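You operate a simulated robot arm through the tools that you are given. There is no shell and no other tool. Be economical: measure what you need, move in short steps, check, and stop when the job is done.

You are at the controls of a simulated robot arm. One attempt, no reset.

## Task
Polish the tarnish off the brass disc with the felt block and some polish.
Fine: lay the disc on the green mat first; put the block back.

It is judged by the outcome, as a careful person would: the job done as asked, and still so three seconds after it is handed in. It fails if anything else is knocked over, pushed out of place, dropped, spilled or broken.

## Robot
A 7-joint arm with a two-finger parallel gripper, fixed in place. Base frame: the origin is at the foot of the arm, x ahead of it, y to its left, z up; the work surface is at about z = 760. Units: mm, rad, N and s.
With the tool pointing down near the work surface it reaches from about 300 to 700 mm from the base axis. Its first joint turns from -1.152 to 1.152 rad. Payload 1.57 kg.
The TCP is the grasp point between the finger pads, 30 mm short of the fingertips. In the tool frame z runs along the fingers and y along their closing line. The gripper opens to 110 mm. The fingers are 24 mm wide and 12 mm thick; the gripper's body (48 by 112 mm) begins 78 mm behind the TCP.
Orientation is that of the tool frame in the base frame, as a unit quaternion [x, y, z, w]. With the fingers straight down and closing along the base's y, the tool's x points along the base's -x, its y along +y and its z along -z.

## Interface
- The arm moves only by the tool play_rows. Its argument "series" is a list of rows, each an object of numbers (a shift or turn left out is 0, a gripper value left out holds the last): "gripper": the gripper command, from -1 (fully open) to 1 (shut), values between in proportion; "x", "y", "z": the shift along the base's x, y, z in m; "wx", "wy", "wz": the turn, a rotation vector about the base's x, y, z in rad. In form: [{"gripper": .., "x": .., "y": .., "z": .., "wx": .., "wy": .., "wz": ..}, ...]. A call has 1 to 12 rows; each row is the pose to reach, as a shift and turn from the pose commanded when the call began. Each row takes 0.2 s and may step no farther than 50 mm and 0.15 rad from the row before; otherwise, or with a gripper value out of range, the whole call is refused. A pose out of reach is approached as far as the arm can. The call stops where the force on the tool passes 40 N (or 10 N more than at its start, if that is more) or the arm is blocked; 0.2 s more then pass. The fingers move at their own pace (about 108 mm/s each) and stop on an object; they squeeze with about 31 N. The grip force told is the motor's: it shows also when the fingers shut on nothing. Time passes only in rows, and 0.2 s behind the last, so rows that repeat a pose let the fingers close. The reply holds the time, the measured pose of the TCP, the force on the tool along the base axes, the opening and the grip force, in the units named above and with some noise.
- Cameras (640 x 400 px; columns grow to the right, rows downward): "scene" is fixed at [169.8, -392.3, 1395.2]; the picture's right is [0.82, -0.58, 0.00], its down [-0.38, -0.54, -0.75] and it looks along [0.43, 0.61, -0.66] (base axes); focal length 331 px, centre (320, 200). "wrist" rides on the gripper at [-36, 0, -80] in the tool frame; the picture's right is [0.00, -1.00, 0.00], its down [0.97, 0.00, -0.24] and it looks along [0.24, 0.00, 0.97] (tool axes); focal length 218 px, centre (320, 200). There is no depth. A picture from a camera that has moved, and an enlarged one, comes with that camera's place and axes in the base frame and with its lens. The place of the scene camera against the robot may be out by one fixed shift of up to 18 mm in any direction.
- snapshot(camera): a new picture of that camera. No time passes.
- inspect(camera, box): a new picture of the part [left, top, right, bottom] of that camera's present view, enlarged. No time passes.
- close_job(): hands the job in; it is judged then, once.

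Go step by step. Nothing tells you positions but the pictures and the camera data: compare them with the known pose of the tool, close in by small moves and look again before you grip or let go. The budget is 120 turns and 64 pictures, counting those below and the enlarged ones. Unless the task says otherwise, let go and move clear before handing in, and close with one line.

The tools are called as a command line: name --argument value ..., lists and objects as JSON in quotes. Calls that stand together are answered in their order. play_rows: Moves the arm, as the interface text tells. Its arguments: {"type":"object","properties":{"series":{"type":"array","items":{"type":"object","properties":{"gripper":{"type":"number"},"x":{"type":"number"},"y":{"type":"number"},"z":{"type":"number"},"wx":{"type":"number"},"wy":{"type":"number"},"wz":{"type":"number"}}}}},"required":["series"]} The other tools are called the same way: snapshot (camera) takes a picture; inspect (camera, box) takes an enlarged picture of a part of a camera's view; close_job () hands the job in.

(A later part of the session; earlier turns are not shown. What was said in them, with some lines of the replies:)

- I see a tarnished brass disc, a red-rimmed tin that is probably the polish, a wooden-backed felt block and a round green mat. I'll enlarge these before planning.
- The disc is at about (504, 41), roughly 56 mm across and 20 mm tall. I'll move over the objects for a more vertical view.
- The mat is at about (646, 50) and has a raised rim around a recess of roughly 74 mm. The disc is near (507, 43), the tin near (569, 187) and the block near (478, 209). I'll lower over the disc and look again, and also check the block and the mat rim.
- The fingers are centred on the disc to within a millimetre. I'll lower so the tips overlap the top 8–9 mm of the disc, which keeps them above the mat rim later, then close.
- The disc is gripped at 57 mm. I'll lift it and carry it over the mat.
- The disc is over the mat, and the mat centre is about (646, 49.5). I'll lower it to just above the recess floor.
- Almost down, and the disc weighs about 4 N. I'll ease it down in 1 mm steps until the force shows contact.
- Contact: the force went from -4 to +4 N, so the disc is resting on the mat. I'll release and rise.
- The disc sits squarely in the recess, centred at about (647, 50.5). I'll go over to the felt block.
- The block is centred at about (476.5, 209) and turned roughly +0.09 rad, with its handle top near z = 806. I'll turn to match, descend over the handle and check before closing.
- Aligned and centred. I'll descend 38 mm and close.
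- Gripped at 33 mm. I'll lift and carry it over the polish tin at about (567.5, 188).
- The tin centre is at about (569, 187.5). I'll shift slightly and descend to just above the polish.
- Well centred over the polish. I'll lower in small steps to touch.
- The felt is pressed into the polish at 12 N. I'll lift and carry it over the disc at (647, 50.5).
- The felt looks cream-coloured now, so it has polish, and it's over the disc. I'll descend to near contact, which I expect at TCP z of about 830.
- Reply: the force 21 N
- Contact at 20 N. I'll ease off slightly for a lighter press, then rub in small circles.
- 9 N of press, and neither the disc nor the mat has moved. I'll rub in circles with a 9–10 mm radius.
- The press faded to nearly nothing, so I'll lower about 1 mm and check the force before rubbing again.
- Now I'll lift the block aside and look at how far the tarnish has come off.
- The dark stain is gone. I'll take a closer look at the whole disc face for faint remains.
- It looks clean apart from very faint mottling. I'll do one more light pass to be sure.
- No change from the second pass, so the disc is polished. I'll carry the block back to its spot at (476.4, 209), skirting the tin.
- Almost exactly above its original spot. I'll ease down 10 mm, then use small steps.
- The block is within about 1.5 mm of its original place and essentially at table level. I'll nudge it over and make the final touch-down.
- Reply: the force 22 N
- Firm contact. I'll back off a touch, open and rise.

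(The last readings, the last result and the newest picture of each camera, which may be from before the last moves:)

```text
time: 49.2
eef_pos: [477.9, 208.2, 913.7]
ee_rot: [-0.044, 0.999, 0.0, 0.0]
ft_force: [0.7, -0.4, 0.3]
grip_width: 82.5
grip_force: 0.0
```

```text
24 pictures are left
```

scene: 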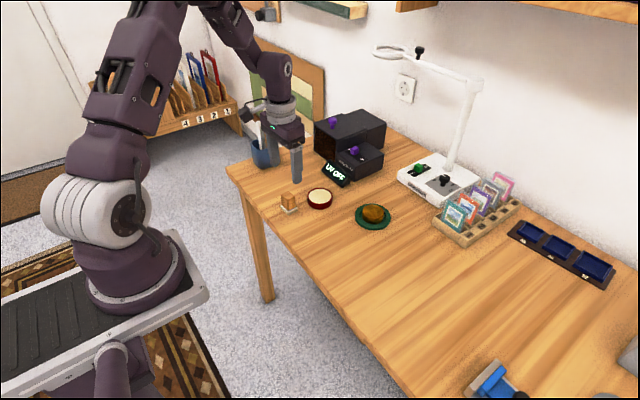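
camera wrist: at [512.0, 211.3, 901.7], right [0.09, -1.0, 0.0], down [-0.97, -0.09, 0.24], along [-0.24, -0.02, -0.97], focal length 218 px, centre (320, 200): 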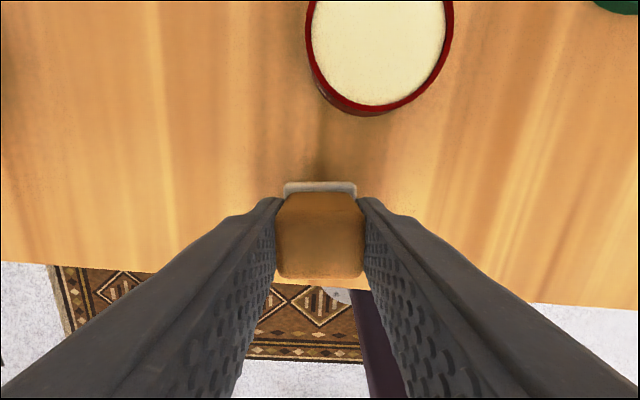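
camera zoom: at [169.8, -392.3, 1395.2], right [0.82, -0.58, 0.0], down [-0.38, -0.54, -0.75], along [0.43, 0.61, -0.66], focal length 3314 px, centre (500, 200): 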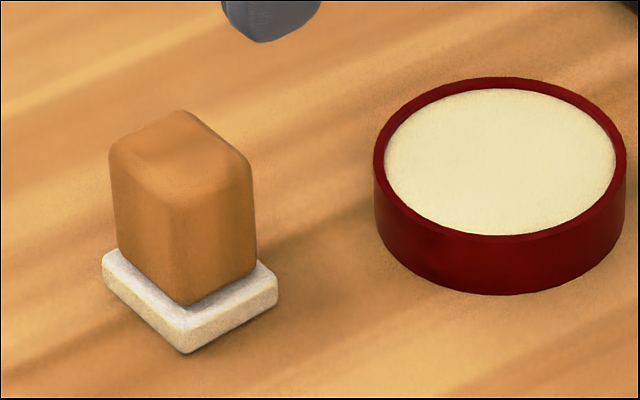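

The block is back where it was and nothing else has moved. One last check of the disc before handing in.

inspect --camera "scene" --box '[342, 192, 406, 232]'

snapshot --camera "wrist"

```text
10.00 times, centred on (374, 212) of scene
camera zoom: at [169.8, -392.3, 1395.2], right [0.82, -0.58, 0.0], down [-0.38, -0.54, -0.75], along [0.43, 0.61, -0.66], focal length 3314 px, centre (-220, 80)
```

zoom: 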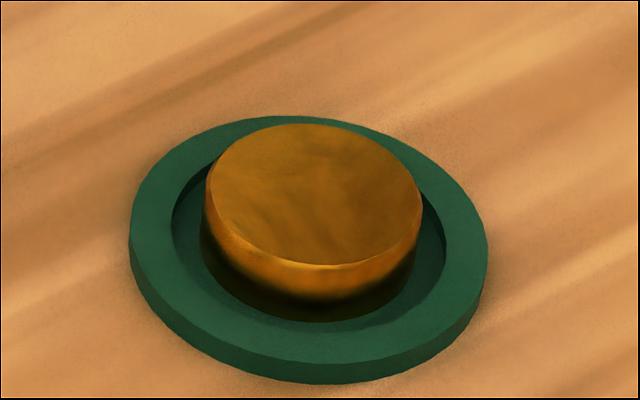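

```text
22 pictures are left
camera wrist: at [512.9, 211.9, 993.8], right [0.09, -1.0, 0.0], down [-0.97, -0.09, 0.24], along [-0.24, -0.02, -0.97], focal length 218 px, centre (320, 200)
```

wrist: 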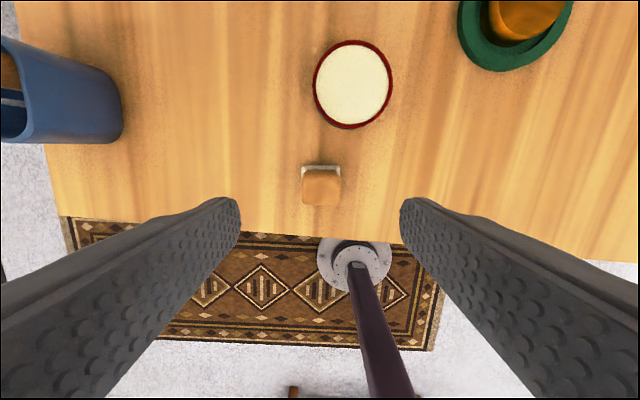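

The disc lies clean in the green mat, the block is back in place and the gripper is clear, so I'm handing in.

close_job

```text
The job is handed in.
```

I laid the brass disc in the green mat and polished it with the felt block until the dark tarnish was gone, then put the block back in its place, and the pictures show nothing else disturbed.
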